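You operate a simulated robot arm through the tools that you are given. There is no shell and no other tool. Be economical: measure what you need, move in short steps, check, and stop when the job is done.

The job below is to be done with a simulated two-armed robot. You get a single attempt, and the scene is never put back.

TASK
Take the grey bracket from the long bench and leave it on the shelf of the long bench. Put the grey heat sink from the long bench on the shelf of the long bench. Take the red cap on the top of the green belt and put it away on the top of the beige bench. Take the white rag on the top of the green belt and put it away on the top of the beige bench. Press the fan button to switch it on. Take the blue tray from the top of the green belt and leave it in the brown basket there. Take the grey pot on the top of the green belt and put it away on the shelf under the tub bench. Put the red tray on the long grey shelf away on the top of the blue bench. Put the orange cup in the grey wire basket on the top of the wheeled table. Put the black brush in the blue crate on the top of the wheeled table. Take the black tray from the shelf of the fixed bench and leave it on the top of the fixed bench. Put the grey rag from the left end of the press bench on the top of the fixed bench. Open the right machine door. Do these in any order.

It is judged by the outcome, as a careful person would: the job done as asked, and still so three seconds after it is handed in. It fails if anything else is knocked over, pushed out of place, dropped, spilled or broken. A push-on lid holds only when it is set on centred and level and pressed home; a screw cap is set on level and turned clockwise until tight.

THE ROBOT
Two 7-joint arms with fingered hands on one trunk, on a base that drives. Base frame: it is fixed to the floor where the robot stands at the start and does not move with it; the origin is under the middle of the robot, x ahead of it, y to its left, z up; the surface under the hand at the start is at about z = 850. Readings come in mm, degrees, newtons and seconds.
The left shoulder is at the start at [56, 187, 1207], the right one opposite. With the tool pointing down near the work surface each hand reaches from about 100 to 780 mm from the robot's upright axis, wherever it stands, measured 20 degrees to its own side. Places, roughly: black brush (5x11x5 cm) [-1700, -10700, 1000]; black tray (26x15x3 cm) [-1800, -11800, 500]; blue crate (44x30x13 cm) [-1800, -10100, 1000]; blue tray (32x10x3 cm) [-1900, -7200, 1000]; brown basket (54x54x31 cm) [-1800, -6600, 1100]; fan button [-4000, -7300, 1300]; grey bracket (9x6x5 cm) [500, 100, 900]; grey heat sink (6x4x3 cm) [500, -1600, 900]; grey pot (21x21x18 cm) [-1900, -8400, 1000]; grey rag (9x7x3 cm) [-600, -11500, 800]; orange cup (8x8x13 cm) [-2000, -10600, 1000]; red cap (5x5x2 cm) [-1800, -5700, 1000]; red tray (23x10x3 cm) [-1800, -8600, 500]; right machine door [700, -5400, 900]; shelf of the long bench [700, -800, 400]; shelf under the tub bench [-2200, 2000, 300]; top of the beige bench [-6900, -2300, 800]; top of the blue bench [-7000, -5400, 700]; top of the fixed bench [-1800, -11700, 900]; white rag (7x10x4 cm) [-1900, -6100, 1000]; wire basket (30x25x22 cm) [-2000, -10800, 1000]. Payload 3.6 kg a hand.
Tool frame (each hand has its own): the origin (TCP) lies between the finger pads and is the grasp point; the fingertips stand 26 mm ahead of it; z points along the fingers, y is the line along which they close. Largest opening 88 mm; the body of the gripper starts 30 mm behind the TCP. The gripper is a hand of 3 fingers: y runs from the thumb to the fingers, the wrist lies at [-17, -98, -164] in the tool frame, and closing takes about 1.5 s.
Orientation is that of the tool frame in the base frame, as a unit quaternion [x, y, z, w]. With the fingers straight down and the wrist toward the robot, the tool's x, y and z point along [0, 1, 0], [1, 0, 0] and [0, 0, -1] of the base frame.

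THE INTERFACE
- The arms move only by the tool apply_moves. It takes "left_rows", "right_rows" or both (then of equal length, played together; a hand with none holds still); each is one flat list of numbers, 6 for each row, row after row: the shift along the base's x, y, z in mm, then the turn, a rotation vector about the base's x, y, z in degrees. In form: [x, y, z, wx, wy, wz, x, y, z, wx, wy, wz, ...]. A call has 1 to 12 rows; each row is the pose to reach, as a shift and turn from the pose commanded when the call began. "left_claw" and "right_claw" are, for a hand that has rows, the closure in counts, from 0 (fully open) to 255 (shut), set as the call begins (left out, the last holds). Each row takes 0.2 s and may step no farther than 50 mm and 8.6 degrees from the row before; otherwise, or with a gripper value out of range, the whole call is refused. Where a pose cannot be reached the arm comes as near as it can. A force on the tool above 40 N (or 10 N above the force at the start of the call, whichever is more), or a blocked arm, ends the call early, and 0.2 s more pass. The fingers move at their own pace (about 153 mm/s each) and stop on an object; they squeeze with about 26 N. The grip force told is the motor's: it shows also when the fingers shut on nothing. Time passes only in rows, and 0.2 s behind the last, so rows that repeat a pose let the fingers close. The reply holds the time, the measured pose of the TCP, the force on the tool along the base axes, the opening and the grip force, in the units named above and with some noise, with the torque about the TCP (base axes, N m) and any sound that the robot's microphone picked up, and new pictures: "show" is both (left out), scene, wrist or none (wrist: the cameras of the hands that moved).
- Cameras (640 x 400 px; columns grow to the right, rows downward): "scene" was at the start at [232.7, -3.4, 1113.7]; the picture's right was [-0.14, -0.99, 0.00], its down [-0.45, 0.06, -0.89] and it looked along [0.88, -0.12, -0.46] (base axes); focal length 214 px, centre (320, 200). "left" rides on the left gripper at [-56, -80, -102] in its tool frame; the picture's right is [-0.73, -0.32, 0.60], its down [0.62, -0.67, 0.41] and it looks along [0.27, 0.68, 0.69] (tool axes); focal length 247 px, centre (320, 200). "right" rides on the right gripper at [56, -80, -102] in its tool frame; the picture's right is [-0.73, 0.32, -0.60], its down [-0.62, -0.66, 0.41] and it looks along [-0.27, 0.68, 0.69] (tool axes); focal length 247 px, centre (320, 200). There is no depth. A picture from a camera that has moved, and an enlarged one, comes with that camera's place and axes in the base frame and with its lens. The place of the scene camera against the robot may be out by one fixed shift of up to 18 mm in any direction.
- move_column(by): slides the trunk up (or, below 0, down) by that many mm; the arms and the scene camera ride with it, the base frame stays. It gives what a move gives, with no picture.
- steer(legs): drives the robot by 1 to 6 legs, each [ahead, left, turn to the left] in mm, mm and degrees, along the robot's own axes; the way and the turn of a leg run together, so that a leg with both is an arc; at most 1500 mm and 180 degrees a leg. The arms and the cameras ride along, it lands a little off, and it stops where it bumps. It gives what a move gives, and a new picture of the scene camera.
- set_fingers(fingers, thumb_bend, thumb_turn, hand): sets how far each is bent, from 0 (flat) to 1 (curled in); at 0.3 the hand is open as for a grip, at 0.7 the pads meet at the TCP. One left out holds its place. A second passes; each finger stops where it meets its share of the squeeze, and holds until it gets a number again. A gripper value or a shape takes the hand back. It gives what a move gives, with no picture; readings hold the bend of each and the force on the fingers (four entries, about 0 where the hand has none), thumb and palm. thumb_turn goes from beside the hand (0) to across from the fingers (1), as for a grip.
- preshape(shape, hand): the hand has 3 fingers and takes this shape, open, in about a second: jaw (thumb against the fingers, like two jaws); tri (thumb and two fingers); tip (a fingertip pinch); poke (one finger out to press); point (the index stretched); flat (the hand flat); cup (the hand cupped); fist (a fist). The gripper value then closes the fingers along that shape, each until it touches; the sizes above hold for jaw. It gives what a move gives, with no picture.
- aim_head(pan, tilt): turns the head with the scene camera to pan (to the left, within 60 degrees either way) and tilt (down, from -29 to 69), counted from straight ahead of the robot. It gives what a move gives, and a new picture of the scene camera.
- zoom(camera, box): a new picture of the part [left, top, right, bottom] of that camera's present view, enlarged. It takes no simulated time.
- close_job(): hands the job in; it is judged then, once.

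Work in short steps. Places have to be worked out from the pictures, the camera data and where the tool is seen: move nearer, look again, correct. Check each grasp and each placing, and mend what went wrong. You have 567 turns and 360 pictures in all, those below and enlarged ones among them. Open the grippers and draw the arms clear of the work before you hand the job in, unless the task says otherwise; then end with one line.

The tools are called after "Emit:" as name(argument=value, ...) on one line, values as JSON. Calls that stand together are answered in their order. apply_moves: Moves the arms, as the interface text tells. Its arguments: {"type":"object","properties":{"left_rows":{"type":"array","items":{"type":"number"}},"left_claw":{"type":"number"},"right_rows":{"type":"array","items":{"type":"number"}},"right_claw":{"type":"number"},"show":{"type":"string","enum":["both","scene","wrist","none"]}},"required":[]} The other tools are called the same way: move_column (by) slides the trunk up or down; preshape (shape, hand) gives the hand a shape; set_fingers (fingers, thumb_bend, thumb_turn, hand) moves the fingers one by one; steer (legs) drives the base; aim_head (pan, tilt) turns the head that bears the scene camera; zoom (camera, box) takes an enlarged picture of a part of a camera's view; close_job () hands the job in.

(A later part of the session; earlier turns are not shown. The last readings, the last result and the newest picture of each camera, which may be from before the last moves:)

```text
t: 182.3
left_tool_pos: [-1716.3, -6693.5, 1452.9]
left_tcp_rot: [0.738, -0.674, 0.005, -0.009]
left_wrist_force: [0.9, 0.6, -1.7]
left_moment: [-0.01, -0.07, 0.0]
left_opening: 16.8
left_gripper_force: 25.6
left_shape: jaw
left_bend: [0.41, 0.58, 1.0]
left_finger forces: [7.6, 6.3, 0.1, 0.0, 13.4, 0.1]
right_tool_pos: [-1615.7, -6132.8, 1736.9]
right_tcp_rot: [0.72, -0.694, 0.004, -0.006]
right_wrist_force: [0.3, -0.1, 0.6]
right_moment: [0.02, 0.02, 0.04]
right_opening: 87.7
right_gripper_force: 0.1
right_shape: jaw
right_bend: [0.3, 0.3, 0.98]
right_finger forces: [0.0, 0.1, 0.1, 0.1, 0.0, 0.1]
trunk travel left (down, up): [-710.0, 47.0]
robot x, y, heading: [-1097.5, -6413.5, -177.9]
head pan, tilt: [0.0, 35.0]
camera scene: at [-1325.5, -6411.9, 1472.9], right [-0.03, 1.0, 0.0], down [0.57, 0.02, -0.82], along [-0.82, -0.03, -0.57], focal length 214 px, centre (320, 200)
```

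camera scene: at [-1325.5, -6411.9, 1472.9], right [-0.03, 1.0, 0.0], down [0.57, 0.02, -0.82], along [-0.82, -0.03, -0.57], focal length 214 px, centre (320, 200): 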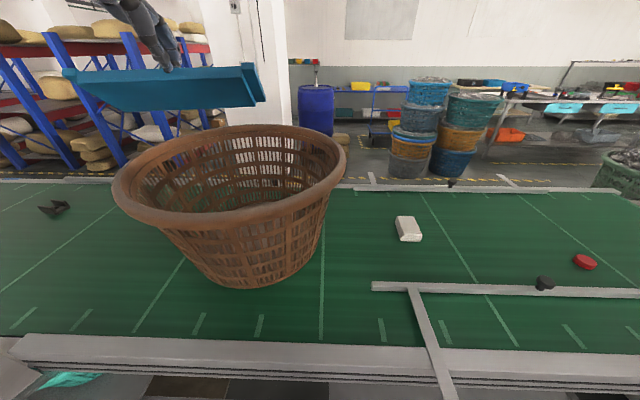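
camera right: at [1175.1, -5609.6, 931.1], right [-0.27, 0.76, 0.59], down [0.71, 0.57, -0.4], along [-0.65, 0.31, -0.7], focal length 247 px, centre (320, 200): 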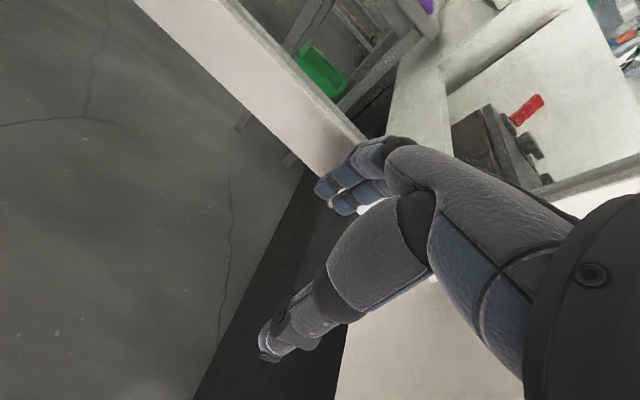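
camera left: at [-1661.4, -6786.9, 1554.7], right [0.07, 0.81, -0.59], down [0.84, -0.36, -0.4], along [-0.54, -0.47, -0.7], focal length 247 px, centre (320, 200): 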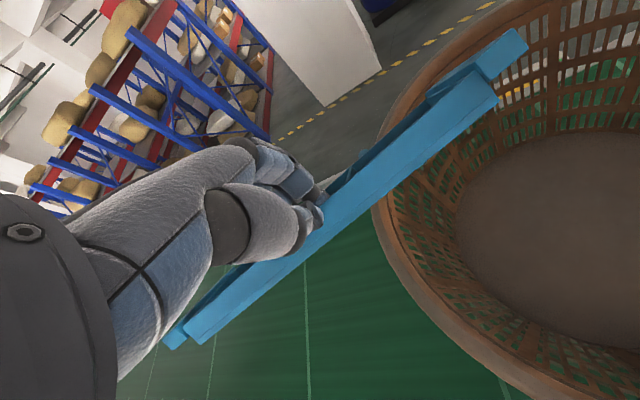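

The tray is nearly over the basket opening. I'll shift right 55 mm with the base and 75 mm ahead with the arm, then check.

Emit:
steer(legs=[[15, -55, 0]])

Emit:
apply_moves(left_rows=[-30, 0, 0, 0, 0, 0, -65, 0, 0, 0, 0, 0, -65, 0, 0, 0, 0, 0], show="both")

```text
t: 183.3
left_tool_pos: [-1730.5, -6645.4, 1453.3]
left_tcp_rot: [0.739, -0.673, 0.003, -0.009]
left_wrist_force: [0.9, -1.4, -0.9]
left_moment: [0.02, -0.07, 0.0]
left_opening: 16.6
left_gripper_force: 25.7
left_shape: jaw
left_bend: [0.41, 0.57, 1.0]
left_finger forces: [7.7, 6.1, 0.0, 0.0, 13.4, 0.0]
right_tool_pos: [-1630.4, -6085.7, 1738.3]
right_tcp_rot: [0.721, -0.693, 0.002, -0.006]
right_wrist_force: [-0.3, -0.7, 0.5]
right_moment: [0.02, 0.03, 0.0]
right_opening: 87.6
right_gripper_force: 0.0
right_shape: jaw
right_bend: [0.3, 0.3, 0.98]
right_finger forces: [0.0, 0.1, 0.0, 0.0, 0.0, 0.0]
trunk travel left (down, up): [-710.0, 47.0]
robot x, y, heading: [-1115.5, -6360.2, -177.9]
head pan, tilt: [0.0, 35.0]
camera scene: at [-1340.8, -6362.5, 1473.1], right [-0.03, 1.0, 0.0], down [0.57, 0.02, -0.82], along [-0.82, -0.02, -0.57], focal length 214 px, centre (320, 200)
```

scene: 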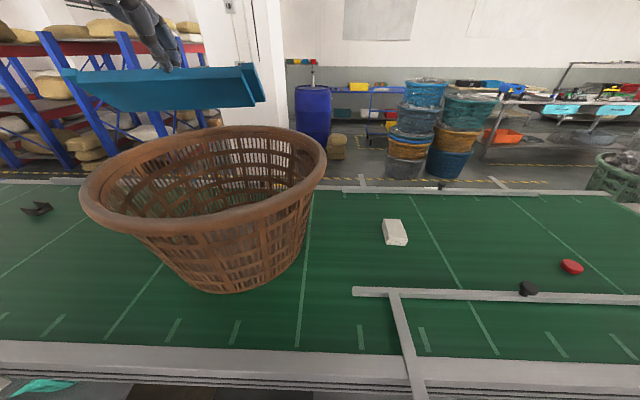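

```text
t: 184.1
left_tool_pos: [-1798.0, -6638.1, 1453.6]
left_tcp_rot: [0.739, -0.674, 0.005, -0.008]
left_wrist_force: [0.1, -0.1, -1.6]
left_moment: [0.02, -0.05, 0.01]
left_opening: 16.5
left_gripper_force: 26.3
left_shape: jaw
left_bend: [0.41, 0.57, 1.0]
left_finger forces: [7.3, 6.2, 0.1, 0.0, 13.1, 0.1]
right_tool_pos: [-1633.9, -6076.6, 1736.0]
right_tcp_rot: [0.721, -0.693, 0.004, -0.005]
right_wrist_force: [-0.3, 1.3, 0.1]
right_moment: [-0.04, -0.05, 0.01]
right_opening: 87.7
right_gripper_force: 0.1
right_shape: jaw
right_bend: [0.3, 0.3, 0.98]
right_finger forces: [0.1, 0.0, 0.1, 0.0, 0.0, 0.1]
trunk travel left (down, up): [-710.0, 47.0]
robot x, y, heading: [-1113.1, -6362.4, -178.4]
head pan, tilt: [0.0, 35.0]
camera scene: at [-1342.3, -6355.8, 1472.8], right [-0.03, 1.0, 0.0], down [0.57, 0.02, -0.82], along [-0.82, -0.03, -0.57], focal length 214 px, centre (320, 200)
camera left: at [-1725.0, -6575.9, 1556.1], right [0.26, 0.76, -0.59], down [0.73, -0.56, -0.4], along [-0.64, -0.32, -0.7], focal length 247 px, centre (320, 200)
```

scene: 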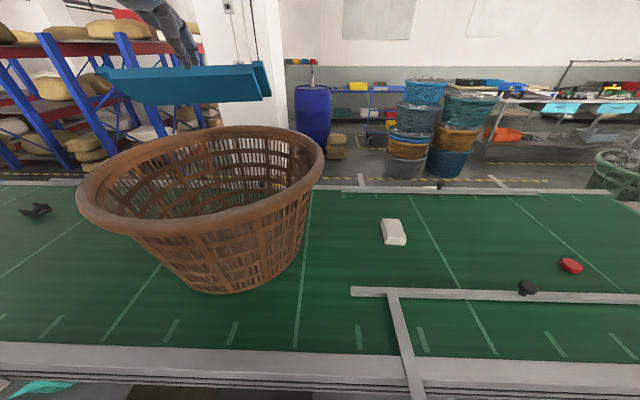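
left: 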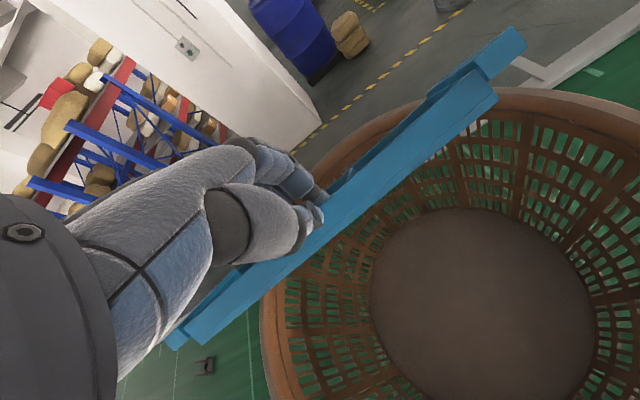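

Basket centre from the wrist view is about [-1800, -6605]. I'll shift the tray 33 mm right, lower the trunk 150 mm and look.

Emit:
apply_moves(left_rows=[0, 33, 0, 0, 0, 0, 0, 33, 0, 0, 0, 0], show="none")

Emit:
move_column(by=-150)

Emit:
apply_moves(left_rows=[0, 0, -25, 0, 0, 0, 0, 0, -50, 0, 0, 0, 0, 0, -70, 0, 0, 0, 0, 0, -70, 0, 0, 0], show="both")

```text
t: 184.7
left_tool_pos: [-1797.2, -6607.4, 1453.4]
left_tcp_rot: [0.739, -0.674, 0.005, -0.008]
left_wrist_force: [1.0, -0.1, -1.5]
left_moment: [0.02, -0.09, 0.04]
left_opening: 16.4
left_gripper_force: 25.8
left_shape: jaw
left_bend: [0.41, 0.57, 1.0]
left_finger forces: [7.3, 6.0, 0.0, 0.0, 12.7, 0.0]
right_tool_pos: [-1632.5, -6080.0, 1738.5]
right_tcp_rot: [0.72, -0.694, 0.004, -0.006]
right_wrist_force: [-0.3, -0.3, 0.5]
right_moment: [0.02, 0.0, 0.0]
right_opening: 88.0
right_gripper_force: 0.1
right_shape: jaw
right_bend: [0.3, 0.3, 0.98]
right_finger forces: [0.0, 0.0, 0.0, 0.0, 0.0, 0.0]
trunk travel left (down, up): [-710.0, 47.0]
robot x, y, heading: [-1113.0, -6360.3, -178.3]
head pan, tilt: [0.0, 35.0]
```

```text
t: 186.4
left_tool_pos: [-1795.8, -6609.3, 1303.5]
left_tcp_rot: [0.739, -0.673, 0.004, -0.008]
left_wrist_force: [0.5, -0.2, -1.0]
left_moment: [0.04, -0.08, 0.0]
left_opening: 16.5
left_gripper_force: 26.0
left_shape: jaw
left_bend: [0.41, 0.57, 1.0]
left_finger forces: [7.3, 5.8, 0.0, 0.1, 12.6, 0.0]
right_tool_pos: [-1632.9, -6080.0, 1588.1]
right_tcp_rot: [0.721, -0.693, 0.004, -0.006]
right_wrist_force: [0.4, 0.2, 0.9]
right_moment: [0.03, -0.04, -0.02]
right_opening: 87.9
right_gripper_force: 0.1
right_shape: jaw
right_bend: [0.3, 0.3, 0.98]
right_finger forces: [0.0, 0.1, 0.0, 0.0, 0.0, 0.0]
trunk travel left (down, up): [-560.0, 197.0]
robot x, y, heading: [-1115.7, -6357.7, -178.0]
head pan, tilt: [0.0, 35.0]
```

```text
t: 187.4
left_tool_pos: [-1798.1, -6608.5, 1232.0]
left_tcp_rot: [0.739, -0.674, 0.004, -0.009]
left_wrist_force: [0.9, 0.4, -3.0]
left_moment: [0.02, -0.1, 0.0]
left_opening: 16.6
left_gripper_force: 26.0
left_shape: jaw
left_bend: [0.41, 0.57, 1.0]
left_finger forces: [7.5, 5.9, 0.1, 0.1, 12.6, 0.0]
right_tool_pos: [-1633.2, -6079.9, 1587.8]
right_tcp_rot: [0.721, -0.693, 0.003, -0.006]
right_wrist_force: [-0.9, -0.5, -0.3]
right_moment: [0.03, 0.01, 0.01]
right_opening: 87.5
right_gripper_force: 0.0
right_shape: jaw
right_bend: [0.3, 0.3, 0.98]
right_finger forces: [0.0, 0.0, 0.0, 0.0, 0.0, 0.0]
trunk travel left (down, up): [-560.0, 197.0]
robot x, y, heading: [-1115.1, -6360.5, -178.4]
head pan, tilt: [0.0, 35.0]
camera scene: at [-1344.4, -6358.2, 1321.6], right [-0.03, 1.0, 0.0], down [0.57, 0.02, -0.82], along [-0.82, -0.03, -0.57], focal length 214 px, centre (320, 200)
camera left: at [-1725.2, -6545.7, 1336.0], right [0.26, 0.76, -0.59], down [0.73, -0.56, -0.4], along [-0.64, -0.32, -0.7], focal length 247 px, centre (320, 200)
```

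scene: 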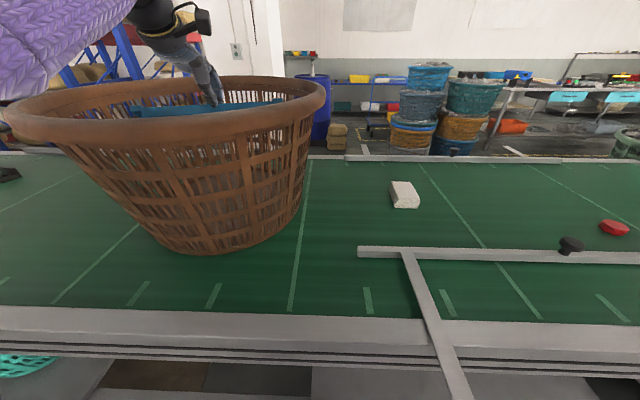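
left: 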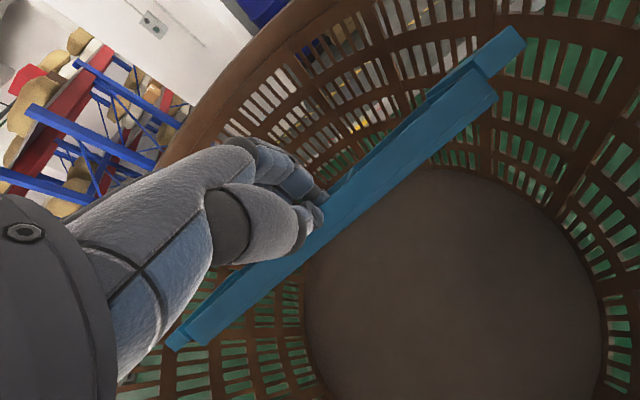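

The tray is inside the basket. I'll keep lowering in small steps until it nearly touches bottom.

Emit:
apply_moves(left_rows=[0, 0, -25, 0, 0, 0, 0, 0, -50, 0, 0, 0, 0, 0, -75, 0, 0, 0, 0, 0, -90, 0, 0, 0, 0, 0, -105, 0, 0, 0, 0, 0, -105, 0, 0, 0], show="both")

```text
t: 188.8
left_tool_pos: [-1794.5, -6608.6, 1144.8]
left_tcp_rot: [0.739, -0.674, -0.004, 0.001]
left_wrist_force: [0.1, 0.0, -2.1]
left_moment: [0.04, -0.1, 0.01]
left_opening: 16.3
left_gripper_force: 25.8
left_shape: jaw
left_bend: [0.41, 0.57, 1.0]
left_finger forces: [7.4, 5.8, 0.0, 0.0, 12.6, 0.0]
right_tool_pos: [-1622.5, -6078.0, 1590.4]
right_tcp_rot: [0.721, -0.693, 0.003, -0.004]
right_wrist_force: [0.4, 0.3, -0.1]
right_moment: [0.02, -0.02, 0.0]
right_opening: 87.7
right_gripper_force: 0.0
right_shape: jaw
right_bend: [0.3, 0.3, 0.98]
right_finger forces: [0.0, 0.0, 0.0, 0.0, 0.1, 0.0]
trunk travel left (down, up): [-560.0, 197.0]
robot x, y, heading: [-1114.0, -6356.2, -178.0]
head pan, tilt: [0.0, 35.0]
camera scene: at [-1336.1, -6356.4, 1323.7], right [-0.03, 1.0, 0.0], down [0.57, 0.02, -0.82], along [-0.82, -0.03, -0.57], focal length 214 px, centre (320, 200)
camera left: at [-1719.6, -6545.1, 1245.3], right [0.24, 0.76, -0.6], down [0.72, -0.56, -0.42], along [-0.65, -0.33, -0.68], focal length 247 px, centre (320, 200)
```

scene: 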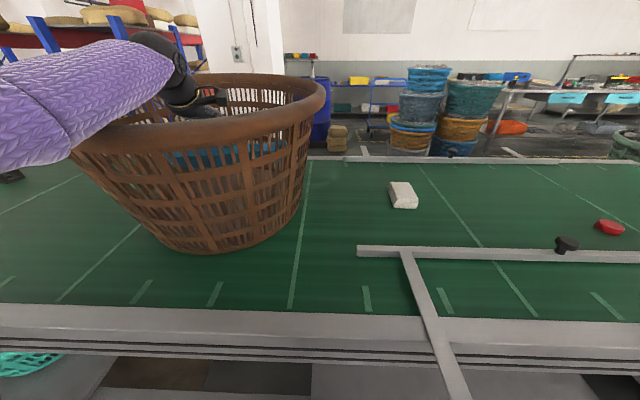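
left: 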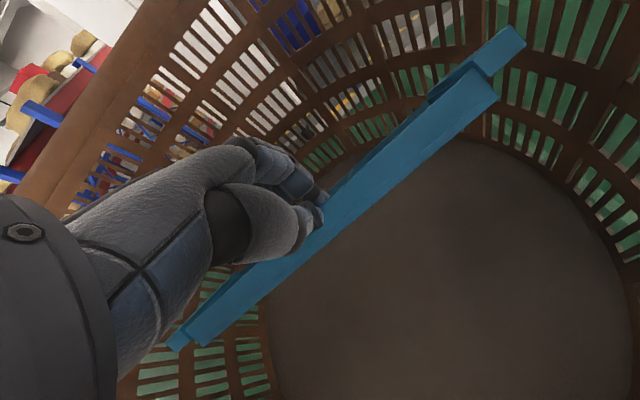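

The forearm seems to be pressing on the rim (the robot rocked slightly). I'll raise 35 mm and release the tray there.

Emit:
apply_moves(left_rows=[0, 0, 10, 0, 0, 0, 0, 0, 20, 0, 0, 0, 0, 0, 20, 0, 0, 0], show="scene")

```text
t: 189.6
left_tool_pos: [-1795.5, -6608.0, 1149.3]
left_tcp_rot: [0.739, -0.674, 0.005, -0.008]
left_wrist_force: [0.7, -0.7, -1.3]
left_moment: [0.03, -0.14, 0.0]
left_opening: 16.4
left_gripper_force: 25.9
left_shape: jaw
left_bend: [0.41, 0.57, 1.0]
left_finger forces: [7.4, 5.9, 0.0, 0.0, 12.5, 0.1]
right_tool_pos: [-1631.0, -6079.3, 1587.4]
right_tcp_rot: [0.721, -0.693, 0.003, -0.005]
right_wrist_force: [0.1, 0.3, -0.4]
right_moment: [0.01, -0.02, 0.0]
right_opening: 88.2
right_gripper_force: 0.1
right_shape: jaw
right_bend: [0.3, 0.3, 0.98]
right_finger forces: [0.1, 0.0, 0.0, 0.1, 0.0, 0.0]
trunk travel left (down, up): [-560.0, 197.0]
robot x, y, heading: [-1113.7, -6360.1, -178.4]
head pan, tilt: [0.0, 35.0]
camera scene: at [-1342.2, -6357.6, 1321.8], right [-0.03, 1.0, 0.0], down [0.57, 0.02, -0.82], along [-0.82, -0.03, -0.57], focal length 214 px, centre (320, 200)
```

scene: 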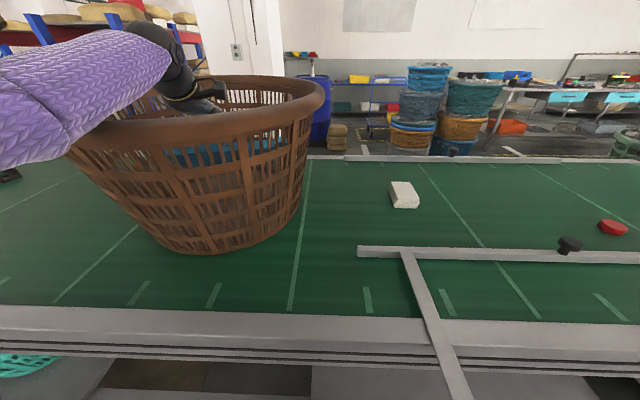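

Contact relieved; basket is still in place. Releasing the tray and withdrawing upward.

Emit:
apply_moves(left_rows=[0, 0, 0, 0, 0, 0, 0, 0, 0, 0, 0, 0, 0, 0, 0, 0, 0, 0, 0, 0, 0, 0, 0, 0, 0, 0, 40, 0, 0, 0, 0, 0, 80, 0, 0, 0, 0, 0, 120, 0, 0, 0, 0, 0, 150, 0, 0, 0], left_claw=0, show="wrist")

```text
t: 191.4
left_tool_pos: [-1795.6, -6608.3, 1298.5]
left_tcp_rot: [0.739, -0.674, 0.004, -0.009]
left_wrist_force: [-0.4, 0.7, -0.3]
left_moment: [-0.01, 0.0, -0.02]
left_opening: 87.7
left_gripper_force: 0.1
left_shape: jaw
left_bend: [0.3, 0.3, 0.98]
left_finger forces: [0.1, 0.0, 0.0, 0.0, 0.1, 0.0]
right_tool_pos: [-1631.1, -6079.1, 1587.8]
right_tcp_rot: [0.72, -0.693, 0.004, -0.006]
right_wrist_force: [-0.3, 0.1, -0.2]
right_moment: [0.0, 0.01, 0.0]
right_opening: 87.9
right_gripper_force: 0.1
right_shape: jaw
right_bend: [0.3, 0.3, 0.98]
right_finger forces: [0.0, 0.0, 0.1, 0.0, 0.0, 0.0]
trunk travel left (down, up): [-560.0, 197.0]
robot x, y, heading: [-1116.5, -6356.5, -178.0]
head pan, tilt: [0.0, 35.0]
camera left: at [-1722.8, -6545.2, 1402.0], right [0.26, 0.76, -0.59], down [0.73, -0.56, -0.4], along [-0.64, -0.32, -0.7], focal length 247 px, centre (320, 200)
```

left: 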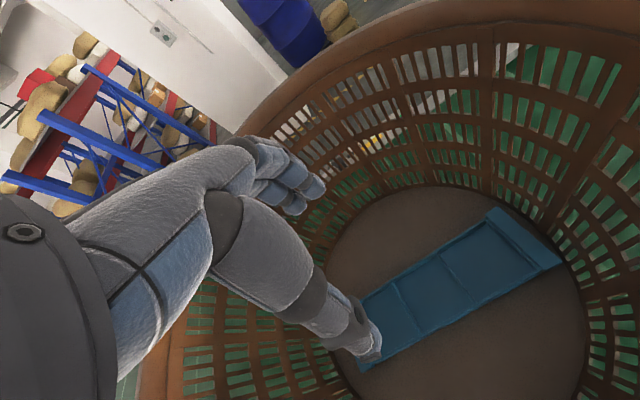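

The tray lies flat in the basket. Next, rag (~[-1871, -6124]) for the left hand and cap (~[-1761, -5653]) for the right. I'll raise the left hand and drive right 470 mm.

Emit:
apply_moves(left_rows=[30, 0, 40, 0, 0, 0, 60, 0, 80, 0, 0, 0, 90, 0, 120, 0, 0, 0, 90, 0, 120, 0, 0, 0], show="none")

Emit:
steer(legs=[[0, -470, -1.5]])

```text
t: 192.4
left_tool_pos: [-1706.5, -6609.3, 1417.7]
left_tcp_rot: [0.739, -0.674, 0.005, -0.009]
left_wrist_force: [-0.2, -0.2, -0.3]
left_moment: [0.03, -0.02, -0.03]
left_opening: 87.8
left_gripper_force: 0.0
left_shape: jaw
left_bend: [0.3, 0.3, 0.98]
left_finger forces: [0.0, 0.0, 0.0, 0.1, 0.0, 0.1]
right_tool_pos: [-1633.0, -6078.7, 1586.4]
right_tcp_rot: [0.72, -0.693, 0.004, -0.006]
right_wrist_force: [-0.6, 0.3, -0.9]
right_moment: [-0.01, 0.02, -0.01]
right_opening: 87.8
right_gripper_force: 0.1
right_shape: jaw
right_bend: [0.3, 0.3, 0.98]
right_finger forces: [0.1, 0.1, 0.0, 0.1, 0.0, 0.0]
trunk travel left (down, up): [-560.0, 197.0]
robot x, y, heading: [-1115.1, -6362.1, -178.1]
head pan, tilt: [0.0, 35.0]
```

```text
t: 195.2
left_tool_pos: [-1721.9, -6120.8, 1418.2]
left_tcp_rot: [0.73, -0.684, 0.005, -0.008]
left_wrist_force: [0.9, 0.0, 0.2]
left_moment: [-0.01, -0.04, -0.01]
left_opening: 87.8
left_gripper_force: 0.1
left_shape: jaw
left_bend: [0.3, 0.3, 0.98]
left_finger forces: [0.0, 0.0, 0.0, 0.0, 0.0, 0.0]
right_tool_pos: [-1632.6, -5593.1, 1587.1]
right_tcp_rot: [0.711, -0.703, 0.004, -0.006]
right_wrist_force: [0.3, -0.2, 0.0]
right_moment: [-0.01, -0.01, 0.02]
right_opening: 87.4
right_gripper_force: 0.1
right_shape: jaw
right_bend: [0.3, 0.3, 0.98]
right_finger forces: [0.0, 0.1, 0.0, 0.0, 0.1, 0.0]
trunk travel left (down, up): [-560.0, 197.0]
robot x, y, heading: [-1124.3, -5885.4, -179.7]
head pan, tilt: [0.0, 35.0]
camera scene: at [-1352.7, -5880.7, 1321.6], right [0.0, 1.0, 0.0], down [0.57, 0.0, -0.82], along [-0.82, 0.0, -0.57], focal length 214 px, centre (320, 200)
```

scene: 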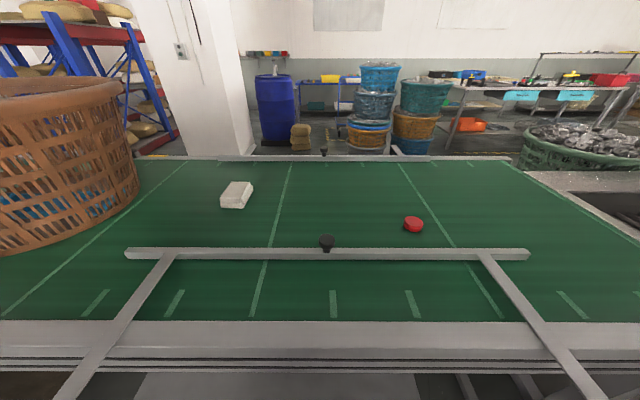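

Rag reads [-1874, -6105], cap [-1761, -5640]. I'll lower the trunk 180 mm, edge ahead 25 mm, then bring both hands over them.

Emit:
move_column(by=-180)

Emit:
steer(legs=[[25, 0, 0]])

Emit:
apply_moves(left_rows=[-30, 3, -25, 0, 0, 0, -60, 6, -50, 0, 0, 0, -90, 9, -75, 0, 0, 0, -115, 12, -105, 0, 0, 0, -122, 14, -130, 0, 0, 0, -122, 14, -130, 0, 0, 0, -122, 14, -130, 0, 0, 0, -122, 14, -130, 0, 0, 0], right_rows=[-15, -6, -40, 0, 0, 0, -30, -12, -80, 0, 0, 0, -45, -18, -120, 0, 0, 0, -60, -24, -160, 0, 0, 0, -75, -30, -200, 0, 0, 0, -90, -36, -240, 0, 0, 0, -100, -42, -280, 0, 0, 0, -105, -46, -300, 0, 0, 0], show="both")

```text
t: 197.2
left_tool_pos: [-1721.6, -6119.5, 1238.9]
left_tcp_rot: [0.729, -0.684, 0.004, -0.009]
left_wrist_force: [0.4, -0.8, 0.1]
left_moment: [0.02, 0.01, 0.02]
left_opening: 87.9
left_gripper_force: 0.0
left_shape: jaw
left_bend: [0.3, 0.3, 0.98]
left_finger forces: [0.0, 0.0, 0.0, 0.1, 0.0, 0.0]
right_tool_pos: [-1631.8, -5594.2, 1407.9]
right_tcp_rot: [0.71, -0.704, 0.002, -0.005]
right_wrist_force: [-0.3, 0.1, 0.0]
right_moment: [0.0, 0.01, -0.01]
right_opening: 87.8
right_gripper_force: 0.1
right_shape: jaw
right_bend: [0.3, 0.3, 0.98]
right_finger forces: [0.1, 0.0, 0.1, 0.0, 0.0, 0.1]
trunk travel left (down, up): [-380.0, 377.0]
robot x, y, heading: [-1124.3, -5889.0, -179.9]
head pan, tilt: [0.0, 35.0]
```

```text
t: 198.1
left_tool_pos: [-1748.8, -6122.8, 1237.4]
left_tcp_rot: [0.729, -0.684, 0.005, -0.009]
left_wrist_force: [-0.1, -0.2, 0.8]
left_moment: [-0.01, 0.01, 0.02]
left_opening: 87.9
left_gripper_force: 0.1
left_shape: jaw
left_bend: [0.3, 0.3, 0.98]
left_finger forces: [0.0, 0.1, 0.0, 0.0, 0.0, 0.0]
right_tool_pos: [-1659.5, -5594.4, 1406.3]
right_tcp_rot: [0.71, -0.704, 0.005, -0.007]
right_wrist_force: [-0.9, 0.4, -0.2]
right_moment: [-0.03, 0.01, -0.02]
right_opening: 87.6
right_gripper_force: 0.0
right_shape: jaw
right_bend: [0.3, 0.3, 0.98]
right_finger forces: [0.0, 0.1, 0.0, 0.0, 0.1, 0.0]
trunk travel left (down, up): [-380.0, 377.0]
robot x, y, heading: [-1145.2, -5892.3, -179.7]
head pan, tilt: [0.0, 35.0]
camera scene: at [-1392.6, -5881.1, 1133.3], right [0.0, 1.0, 0.0], down [0.57, 0.0, -0.82], along [-0.82, 0.0, -0.57], focal length 214 px, centre (320, 200)
```

scene: 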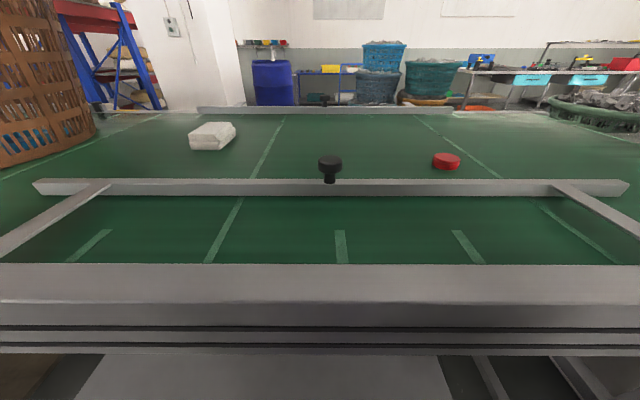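

```text
t: 199.9
left_tool_pos: [-1868.1, -6108.2, 1108.2]
left_tcp_rot: [0.729, -0.684, 0.005, -0.01]
left_wrist_force: [0.3, -0.1, 0.3]
left_moment: [0.01, 0.0, 0.0]
left_opening: 87.6
left_gripper_force: 0.1
left_shape: jaw
left_bend: [0.3, 0.3, 0.98]
left_finger forces: [0.0, 0.1, 0.0, 0.0, 0.0, 0.0]
right_tool_pos: [-1762.2, -5641.2, 1106.1]
right_tcp_rot: [0.711, -0.703, 0.004, -0.006]
right_wrist_force: [-0.9, 0.7, -0.2]
right_moment: [0.01, 0.0, -0.02]
right_opening: 88.0
right_gripper_force: 0.1
right_shape: jaw
right_bend: [0.3, 0.3, 0.98]
right_finger forces: [0.0, 0.0, 0.0, 0.1, 0.1, 0.0]
trunk travel left (down, up): [-380.0, 377.0]
robot x, y, heading: [-1144.6, -5891.6, -179.9]
head pan, tilt: [0.0, 35.0]
camera scene: at [-1391.3, -5881.2, 1133.7], right [0.0, 1.0, 0.0], down [0.57, 0.0, -0.82], along [-0.82, 0.0, -0.57], focal length 214 px, centre (320, 200)
camera right: at [-1683.3, -5697.3, 1210.0], right [-0.33, 0.73, 0.6], down [0.66, 0.63, -0.4], along [-0.67, 0.26, -0.7], focal length 247 px, centre (320, 200)
camera left: at [-1793.5, -6047.0, 1210.7], right [0.28, 0.76, -0.59], down [0.71, -0.58, -0.4], along [-0.64, -0.31, -0.7], focal length 247 px, centre (320, 200)
```

scene: 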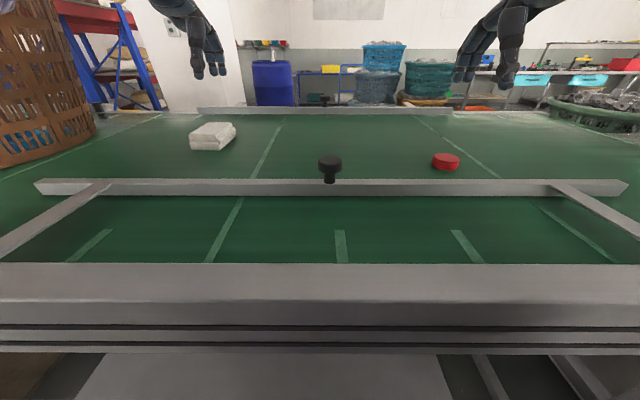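
right: 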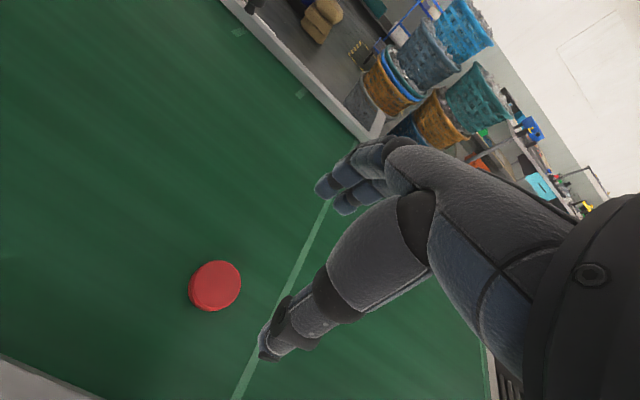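
left: 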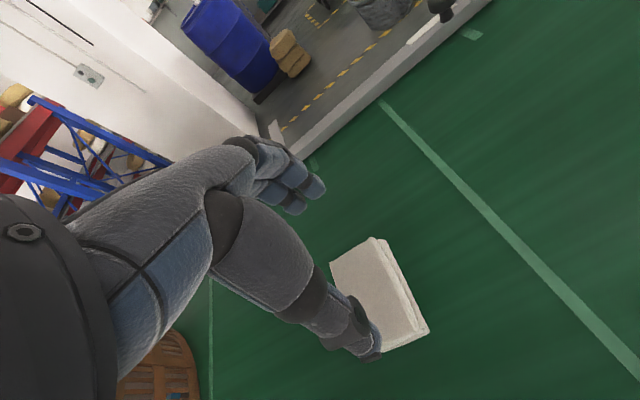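

Cap by wrist view: [-1748, -5661]; rag [-1862, -6125], long side along x, so the rag needs a turned hand. First the cap: right hand shifts and descends.

Emit:
apply_moves(right_rows=[7, -10, -40, 0, 0, 0, 14, -20, -75, 0, 0, 0, 14, -20, -75, 0, 0, 0], show="wrist")

```text
t: 200.7
left_tool_pos: [-1867.5, -6107.7, 1108.2]
left_tcp_rot: [0.73, -0.684, 0.005, -0.009]
left_wrist_force: [-0.2, 0.1, 0.0]
left_moment: [-0.02, -0.02, 0.02]
left_opening: 87.5
left_gripper_force: 0.0
left_shape: jaw
left_bend: [0.3, 0.3, 0.98]
left_finger forces: [0.1, 0.0, 0.0, 0.0, 0.0, 0.0]
right_tool_pos: [-1749.9, -5661.9, 1031.2]
right_tcp_rot: [0.711, -0.703, 0.004, -0.007]
right_wrist_force: [-0.5, 0.0, 0.8]
right_moment: [-0.02, 0.01, -0.01]
right_opening: 87.9
right_gripper_force: 0.0
right_shape: jaw
right_bend: [0.3, 0.3, 0.98]
right_finger forces: [0.0, 0.0, 0.0, 0.0, 0.1, 0.0]
trunk travel left (down, up): [-380.0, 377.0]
robot x, y, heading: [-1149.4, -5888.9, -179.8]
head pan, tilt: [0.0, 35.0]
camera right: at [-1669.7, -5717.4, 1134.9], right [-0.33, 0.73, 0.6], down [0.66, 0.63, -0.4], along [-0.67, 0.26, -0.7], focal length 247 px, centre (320, 200)
```

right: 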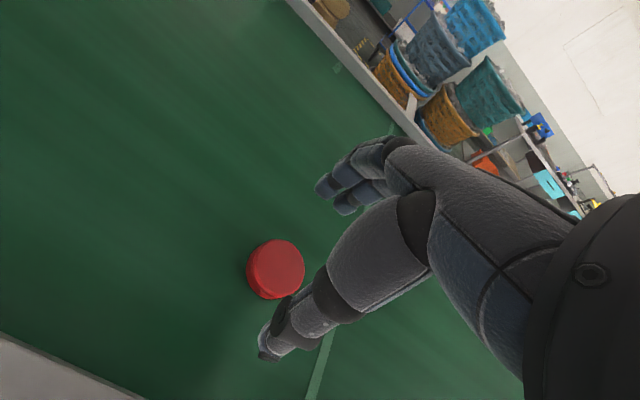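

Cap centre [-1744, -5665]; small correction, descend to z≈985 and close.

Emit:
apply_moves(right_rows=[5, -4, -25, 0, 0, 0, 5, -4, -40, 0, 0, 0, 5, -4, -46, 0, 0, 0, 5, -4, -46, 0, 0, 0], show="none")

Emit:
apply_moves(right_rows=[0, 0, 0, 0, 0, 0, 0, 0, 0, 0, 0, 0, 0, 0, 0, 0, 0, 0, 0, 0, 0, 0, 0, 0, 0, 0, 0, 0, 0, 0, 0, 0, 0, 0, 0, 0, 0, 0, 0, 0, 0, 0, 0, 0, 0, 0, 0, 0], right_claw=255, show="wrist")

```text
t: 201.7
left_tool_pos: [-1866.8, -6107.8, 1106.9]
left_tcp_rot: [0.73, -0.684, 0.005, -0.008]
left_wrist_force: [0.3, -0.1, -0.3]
left_moment: [0.01, 0.03, 0.02]
left_opening: 88.0
left_gripper_force: 0.1
left_shape: jaw
left_bend: [0.3, 0.3, 0.98]
left_finger forces: [0.1, 0.1, 0.1, 0.0, 0.0, 0.1]
right_tool_pos: [-1744.2, -5664.5, 985.2]
right_tcp_rot: [0.711, -0.703, 0.004, -0.006]
right_wrist_force: [0.0, -0.4, -1.4]
right_moment: [-0.03, 0.01, 0.01]
right_opening: 87.8
right_gripper_force: 0.1
right_shape: jaw
right_bend: [0.3, 0.3, 0.98]
right_finger forces: [0.0, 0.0, 0.1, 0.0, 0.1, 0.0]
trunk travel left (down, up): [-380.0, 377.0]
robot x, y, heading: [-1148.9, -5889.4, -180.0]
head pan, tilt: [0.0, 35.0]
```

```text
t: 203.5
left_tool_pos: [-1867.4, -6108.5, 1109.5]
left_tcp_rot: [0.73, -0.683, 0.004, -0.008]
left_wrist_force: [0.5, 0.0, -0.5]
left_moment: [0.0, -0.01, -0.03]
left_opening: 87.7
left_gripper_force: 0.1
left_shape: jaw
left_bend: [0.3, 0.3, 0.98]
left_finger forces: [0.1, 0.0, 0.0, 0.0, 0.1, 0.1]
right_tool_pos: [-1743.8, -5664.6, 990.2]
right_tcp_rot: [0.711, -0.703, 0.001, -0.004]
right_wrist_force: [-5.2, 2.9, 26.8]
right_moment: [0.04, -0.57, 0.05]
right_opening: 27.6
right_gripper_force: 26.4
right_shape: jaw
right_bend: [0.73, 0.66, 0.98]
right_finger forces: [0.1, 27.6, 0.1, 0.0, 31.6, 0.0]
trunk travel left (down, up): [-380.0, 377.0]
robot x, y, heading: [-1147.4, -5888.5, -179.8]
head pan, tilt: [0.0, 35.0]
camera right: at [-1663.4, -5721.2, 1092.4], right [-0.33, 0.73, 0.6], down [0.66, 0.63, -0.4], along [-0.67, 0.26, -0.69], focal length 247 px, centre (320, 200)
```

right: 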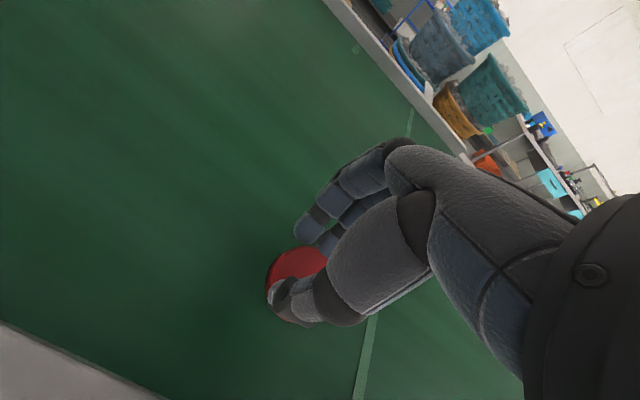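

The fingers closed on top of the cap: the belt must be lower than assumed, putting the cap at about [-1752, -5660]. I'll reopen, correct, and go down until contact.

Emit:
apply_moves(right_rows=[0, 0, 10, 0, 0, 0, 0, 0, 20, 0, 0, 0, 0, 0, 20, 0, 0, 0, -8, 5, 20, 0, 0, 0, -8, 5, 0, 0, 0, 0], right_claw=0, show="wrist")

Emit:
apply_moves(right_rows=[0, 0, -4, 0, 0, 0, 0, 0, -8, 0, 0, 0, 0, 0, -12, 0, 0, 0], show="none")

```text
t: 204.7
left_tool_pos: [-1867.8, -6107.4, 1107.5]
left_tcp_rot: [0.729, -0.684, 0.006, -0.009]
left_wrist_force: [0.0, -0.4, -0.2]
left_moment: [-0.02, -0.01, 0.01]
left_opening: 87.7
left_gripper_force: 0.1
left_shape: jaw
left_bend: [0.3, 0.3, 0.98]
left_finger forces: [0.1, 0.1, 0.1, 0.0, 0.0, 0.1]
right_tool_pos: [-1751.8, -5658.7, 985.2]
right_tcp_rot: [0.71, -0.704, 0.004, -0.006]
right_wrist_force: [-0.2, 0.0, -0.2]
right_moment: [0.03, 0.0, -0.04]
right_opening: 87.8
right_gripper_force: 0.1
right_shape: jaw
right_bend: [0.3, 0.3, 0.98]
right_finger forces: [0.0, 0.0, 0.1, 0.1, 0.0, 0.1]
trunk travel left (down, up): [-380.0, 377.0]
robot x, y, heading: [-1146.5, -5888.6, -179.9]
head pan, tilt: [0.0, 35.0]
camera right: at [-1671.9, -5715.4, 1089.0], right [-0.34, 0.73, 0.6], down [0.66, 0.63, -0.4], along [-0.67, 0.26, -0.7], focal length 247 px, centre (320, 200)
```

right: 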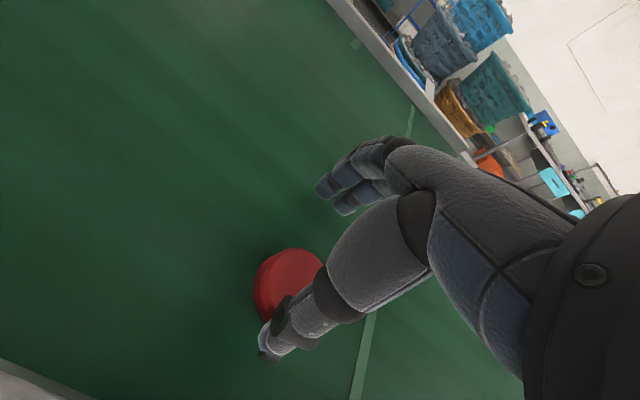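

```text
t: 205.5
left_tool_pos: [-1866.1, -6107.3, 1108.2]
left_tcp_rot: [0.729, -0.684, 0.004, -0.009]
left_wrist_force: [0.2, -0.3, 0.0]
left_moment: [0.01, 0.0, -0.02]
left_opening: 87.9
left_gripper_force: 0.1
left_shape: jaw
left_bend: [0.3, 0.3, 0.98]
left_finger forces: [0.0, 0.0, 0.1, 0.1, 0.0, 0.1]
right_tool_pos: [-1750.5, -5660.9, 975.7]
right_tcp_rot: [0.712, -0.702, 0.003, -0.004]
right_wrist_force: [1.6, 0.1, 4.9]
right_moment: [-0.02, 0.14, 0.0]
right_opening: 87.8
right_gripper_force: 0.1
right_shape: jaw
right_bend: [0.3, 0.29, 0.97]
right_finger forces: [2.6, 1.3, 0.0, 0.1, 1.1, 0.0]
trunk travel left (down, up): [-380.0, 377.0]
robot x, y, heading: [-1146.7, -5890.9, -179.8]
head pan, tilt: [0.0, 35.0]
```

Belt contact at TCP 976 (belt ≈950). The cap now shows at about [-1729, -5664]; I'll lift, shift 20 mm toward me, lower and close.

Emit:
apply_moves(right_rows=[0, 0, 25, 0, 0, 0, 10, -2, 35, 0, 0, 0, 20, -3, 35, 0, 0, 0, 20, -3, 35, 0, 0, 0], show="wrist")

```text
t: 206.5
left_tool_pos: [-1867.5, -6107.5, 1108.4]
left_tcp_rot: [0.729, -0.684, 0.004, -0.008]
left_wrist_force: [-0.7, -0.5, -0.3]
left_moment: [-0.01, 0.02, -0.02]
left_opening: 87.4
left_gripper_force: 0.0
left_shape: jaw
left_bend: [0.3, 0.3, 0.98]
left_finger forces: [0.0, 0.0, 0.1, 0.0, 0.0, 0.0]
right_tool_pos: [-1731.9, -5661.9, 1012.1]
right_tcp_rot: [0.711, -0.704, 0.003, -0.005]
right_wrist_force: [0.7, -0.1, 0.2]
right_moment: [0.0, 0.02, -0.01]
right_opening: 88.1
right_gripper_force: 0.0
right_shape: jaw
right_bend: [0.3, 0.3, 0.97]
right_finger forces: [0.1, 0.0, 0.0, 0.1, 0.0, 0.0]
trunk travel left (down, up): [-380.0, 377.0]
robot x, y, heading: [-1148.2, -5893.8, -179.5]
head pan, tilt: [0.0, 35.0]
camera right: at [-1652.2, -5718.2, 1114.4], right [-0.33, 0.73, 0.6], down [0.66, 0.63, -0.4], along [-0.67, 0.26, -0.69], focal length 247 px, centre (320, 200)
```

right: 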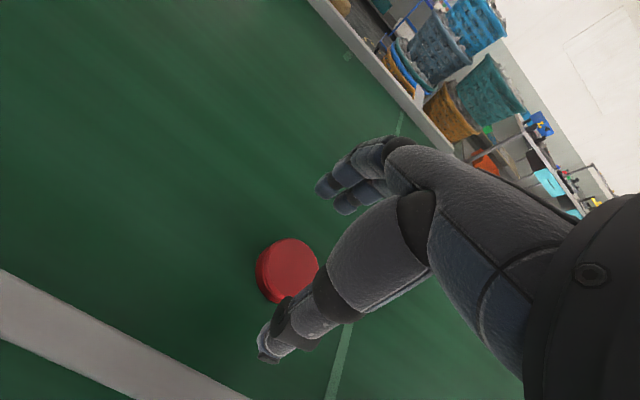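

Cap centre [-1727, -5660], within 5 mm of the hand. Lowering 36 mm and closing.

Emit:
apply_moves(right_rows=[4, 1, -20, 0, 0, 0, 4, 1, -34, 0, 0, 0, 4, 1, -34, 0, 0, 0], show="none")

Emit:
apply_moves(right_rows=[0, 0, 0, 0, 0, 0, 0, 0, 0, 0, 0, 0, 0, 0, 0, 0, 0, 0, 0, 0, 0, 0, 0, 0, 0, 0, 0, 0, 0, 0, 0, 0, 0, 0, 0, 0, 0, 0, 0, 0, 0, 0, 0, 0, 0, 0, 0, 0], right_claw=255, show="wrist")

```text
t: 207.5
left_tool_pos: [-1867.6, -6106.1, 1106.4]
left_tcp_rot: [0.73, -0.684, 0.004, -0.009]
left_wrist_force: [-0.2, 0.6, -0.9]
left_moment: [0.0, 0.0, 0.0]
left_opening: 87.9
left_gripper_force: 0.0
left_shape: jaw
left_bend: [0.3, 0.3, 0.98]
left_finger forces: [0.0, 0.1, 0.0, 0.1, 0.0, 0.0]
right_tool_pos: [-1738.7, -5643.5, 997.6]
right_tcp_rot: [-0.703, 0.711, 0.02, -0.004]
right_wrist_force: [-0.4, -0.4, 0.5]
right_moment: [0.01, 0.01, 0.0]
right_opening: 88.0
right_gripper_force: 0.1
right_shape: jaw
right_bend: [0.3, 0.3, 0.97]
right_finger forces: [0.1, 0.1, 0.0, 0.0, 0.1, 0.0]
trunk travel left (down, up): [-380.0, 377.0]
robot x, y, heading: [-1147.5, -5885.5, -179.7]
head pan, tilt: [0.0, 35.0]
stopped in row 3 (right hand): the arm was blocked; the commanded pose is now the measured one
```

```text
t: 209.3
left_tool_pos: [-1869.0, -6105.8, 1109.3]
left_tcp_rot: [0.73, -0.683, 0.005, -0.007]
left_wrist_force: [-0.1, -1.4, -0.7]
left_moment: [0.0, -0.01, 0.0]
left_opening: 88.1
left_gripper_force: 0.1
left_shape: jaw
left_bend: [0.3, 0.3, 0.98]
left_finger forces: [0.1, 0.1, 0.0, 0.0, 0.1, 0.0]
right_tool_pos: [-1737.6, -5644.6, 995.7]
right_tcp_rot: [-0.705, 0.709, 0.015, -0.003]
right_wrist_force: [0.1, -0.5, 0.3]
right_moment: [0.03, -0.01, -0.01]
right_opening: 0.0
right_gripper_force: 26.0
right_shape: jaw
right_bend: [0.7, 0.46, 1.0]
right_finger forces: [0.1, 0.1, 0.0, 0.1, 0.0, 0.0]
trunk travel left (down, up): [-380.0, 377.0]
robot x, y, heading: [-1149.6, -5888.4, -179.8]
head pan, tilt: [0.0, 35.0]
camera right: at [-1655.2, -5703.6, 1094.7], right [-0.3, 0.73, 0.62], down [0.66, 0.63, -0.42], along [-0.69, 0.29, -0.66], focal length 247 px, centre (320, 200)
```

right: 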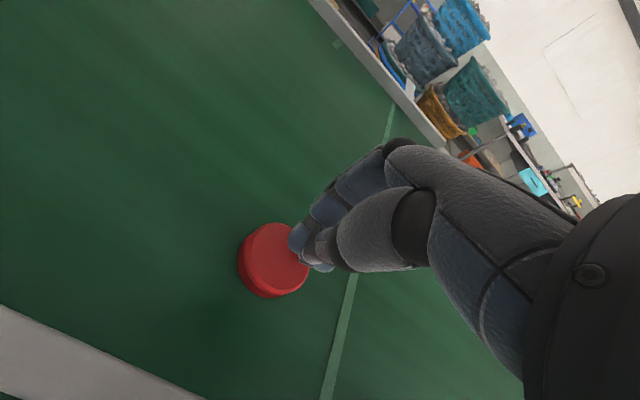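

The arm was blocked, probably the elbow against the guide rail. I'll open, lift, and raise the trunk 130 mm so the arm comes from higher.

Emit:
apply_moves(right_rows=[0, 0, 30, 0, 0, 0, 0, 0, 60, 0, 0, 0, 0, 0, 60, 0, 0, 0, 0, 0, 60, 0, 0, 0], right_claw=0, show="none")

Emit:
move_column(by=130)

Emit:
aim_head(pan=-25, tilt=40)

```text
t: 210.3
left_tool_pos: [-1868.2, -6107.0, 1107.5]
left_tcp_rot: [0.73, -0.684, 0.004, -0.008]
left_wrist_force: [0.0, -0.7, 0.8]
left_moment: [-0.02, 0.04, 0.0]
left_opening: 87.5
left_gripper_force: 0.0
left_shape: jaw
left_bend: [0.3, 0.3, 0.98]
left_finger forces: [0.1, 0.0, 0.0, 0.1, 0.1, 0.1]
right_tool_pos: [-1737.4, -5648.9, 1056.3]
right_tcp_rot: [-0.705, 0.709, 0.015, -0.002]
right_wrist_force: [0.1, 0.2, 0.0]
right_moment: [-0.01, 0.01, 0.0]
right_opening: 87.3
right_gripper_force: 0.1
right_shape: jaw
right_bend: [0.3, 0.3, 0.98]
right_finger forces: [0.0, 0.1, 0.0, 0.1, 0.1, 0.1]
trunk travel left (down, up): [-380.0, 377.0]
robot x, y, heading: [-1149.3, -5889.3, -179.8]
head pan, tilt: [0.0, 35.0]
```

```text
t: 211.8
left_tool_pos: [-1869.2, -6107.8, 1237.1]
left_tcp_rot: [0.729, -0.684, 0.004, -0.008]
left_wrist_force: [0.1, 1.1, -0.4]
left_moment: [0.01, -0.01, 0.03]
left_opening: 87.9
left_gripper_force: 0.1
left_shape: jaw
left_bend: [0.3, 0.3, 0.98]
left_finger forces: [0.1, 0.0, 0.1, 0.0, 0.0, 0.0]
right_tool_pos: [-1737.8, -5647.8, 1184.0]
right_tcp_rot: [-0.705, 0.709, 0.015, -0.003]
right_wrist_force: [-0.1, -0.5, 0.4]
right_moment: [0.01, 0.0, 0.03]
right_opening: 87.7
right_gripper_force: 0.2
right_shape: jaw
right_bend: [0.3, 0.3, 0.98]
right_finger forces: [0.0, 0.0, 0.0, 0.0, 0.1, 0.1]
trunk travel left (down, up): [-510.0, 247.0]
robot x, y, heading: [-1147.4, -5885.7, -179.8]
head pan, tilt: [0.0, 35.0]
```

```text
t: 212.7
left_tool_pos: [-1868.9, -6107.4, 1236.9]
left_tcp_rot: [0.729, -0.684, 0.004, -0.009]
left_wrist_force: [0.0, 1.4, 0.5]
left_moment: [0.02, 0.02, -0.03]
left_opening: 87.8
left_gripper_force: 0.1
left_shape: jaw
left_bend: [0.3, 0.3, 0.98]
left_finger forces: [0.0, 0.0, 0.0, 0.0, 0.0, 0.0]
right_tool_pos: [-1738.3, -5648.2, 1186.1]
right_tcp_rot: [-0.705, 0.709, 0.015, -0.002]
right_wrist_force: [0.3, 0.0, 0.0]
right_moment: [0.03, 0.0, 0.0]
right_opening: 87.5
right_gripper_force: 0.1
right_shape: jaw
right_bend: [0.3, 0.3, 0.98]
right_finger forces: [0.0, 0.0, 0.0, 0.0, 0.0, 0.0]
trunk travel left (down, up): [-510.0, 247.0]
robot x, y, heading: [-1146.0, -5889.6, -179.8]
head pan, tilt: [-25.0, 40.0]
camera scene: at [-1369.6, -5844.5, 1262.7], right [0.42, 0.91, 0.0], down [0.58, -0.27, -0.77], along [-0.7, 0.32, -0.64], focal length 214 px, centre (320, 200)
```

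scene: 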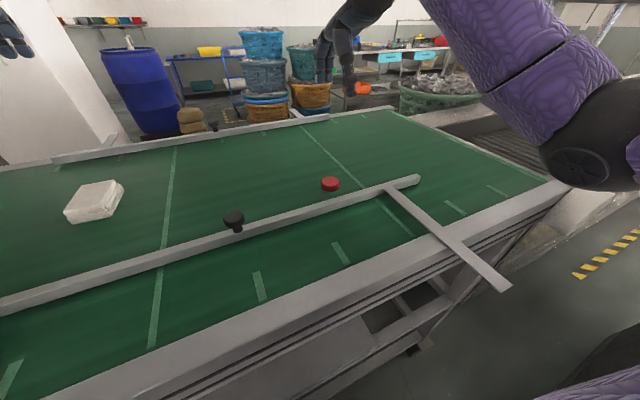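

The rail's support arm sticks out toward me; the elbow must stay above it. With the higher trunk I'll bring the right hand back over the cap at [-1725, -5658].

Emit:
apply_moves(right_rows=[4, -3, -45, 0, 0, 0, 8, -6, -90, 0, 0, 0, 13, -10, -135, 0, 0, 0, 13, -10, -170, 0, 0, 0, 13, -10, -170, 0, 0, 0], show="wrist")

```text
t: 213.9
left_tool_pos: [-1868.7, -6108.1, 1237.4]
left_tcp_rot: [0.729, -0.684, 0.005, -0.01]
left_wrist_force: [0.2, -0.6, -0.4]
left_moment: [0.0, 0.03, -0.01]
left_opening: 87.7
left_gripper_force: 0.1
left_shape: jaw
left_bend: [0.3, 0.3, 0.98]
left_finger forces: [0.0, 0.0, 0.0, 0.0, 0.0, 0.0]
right_tool_pos: [-1723.9, -5657.2, 1014.5]
right_tcp_rot: [-0.705, 0.709, 0.015, -0.003]
right_wrist_force: [-0.1, 0.2, 0.4]
right_moment: [0.01, -0.01, 0.02]
right_opening: 87.8
right_gripper_force: 0.1
right_shape: jaw
right_bend: [0.3, 0.3, 0.98]
right_finger forces: [0.0, 0.0, 0.0, 0.0, 0.0, 0.1]
trunk travel left (down, up): [-510.0, 247.0]
robot x, y, heading: [-1150.7, -5888.5, -179.8]
head pan, tilt: [-25.0, 40.0]
camera right: at [-1641.1, -5716.5, 1114.7], right [-0.3, 0.73, 0.62], down [0.66, 0.63, -0.42], along [-0.69, 0.28, -0.66], focal length 247 px, centre (320, 200)
```

right: 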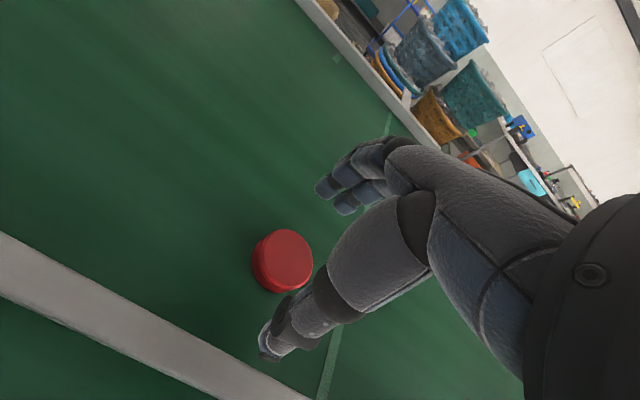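

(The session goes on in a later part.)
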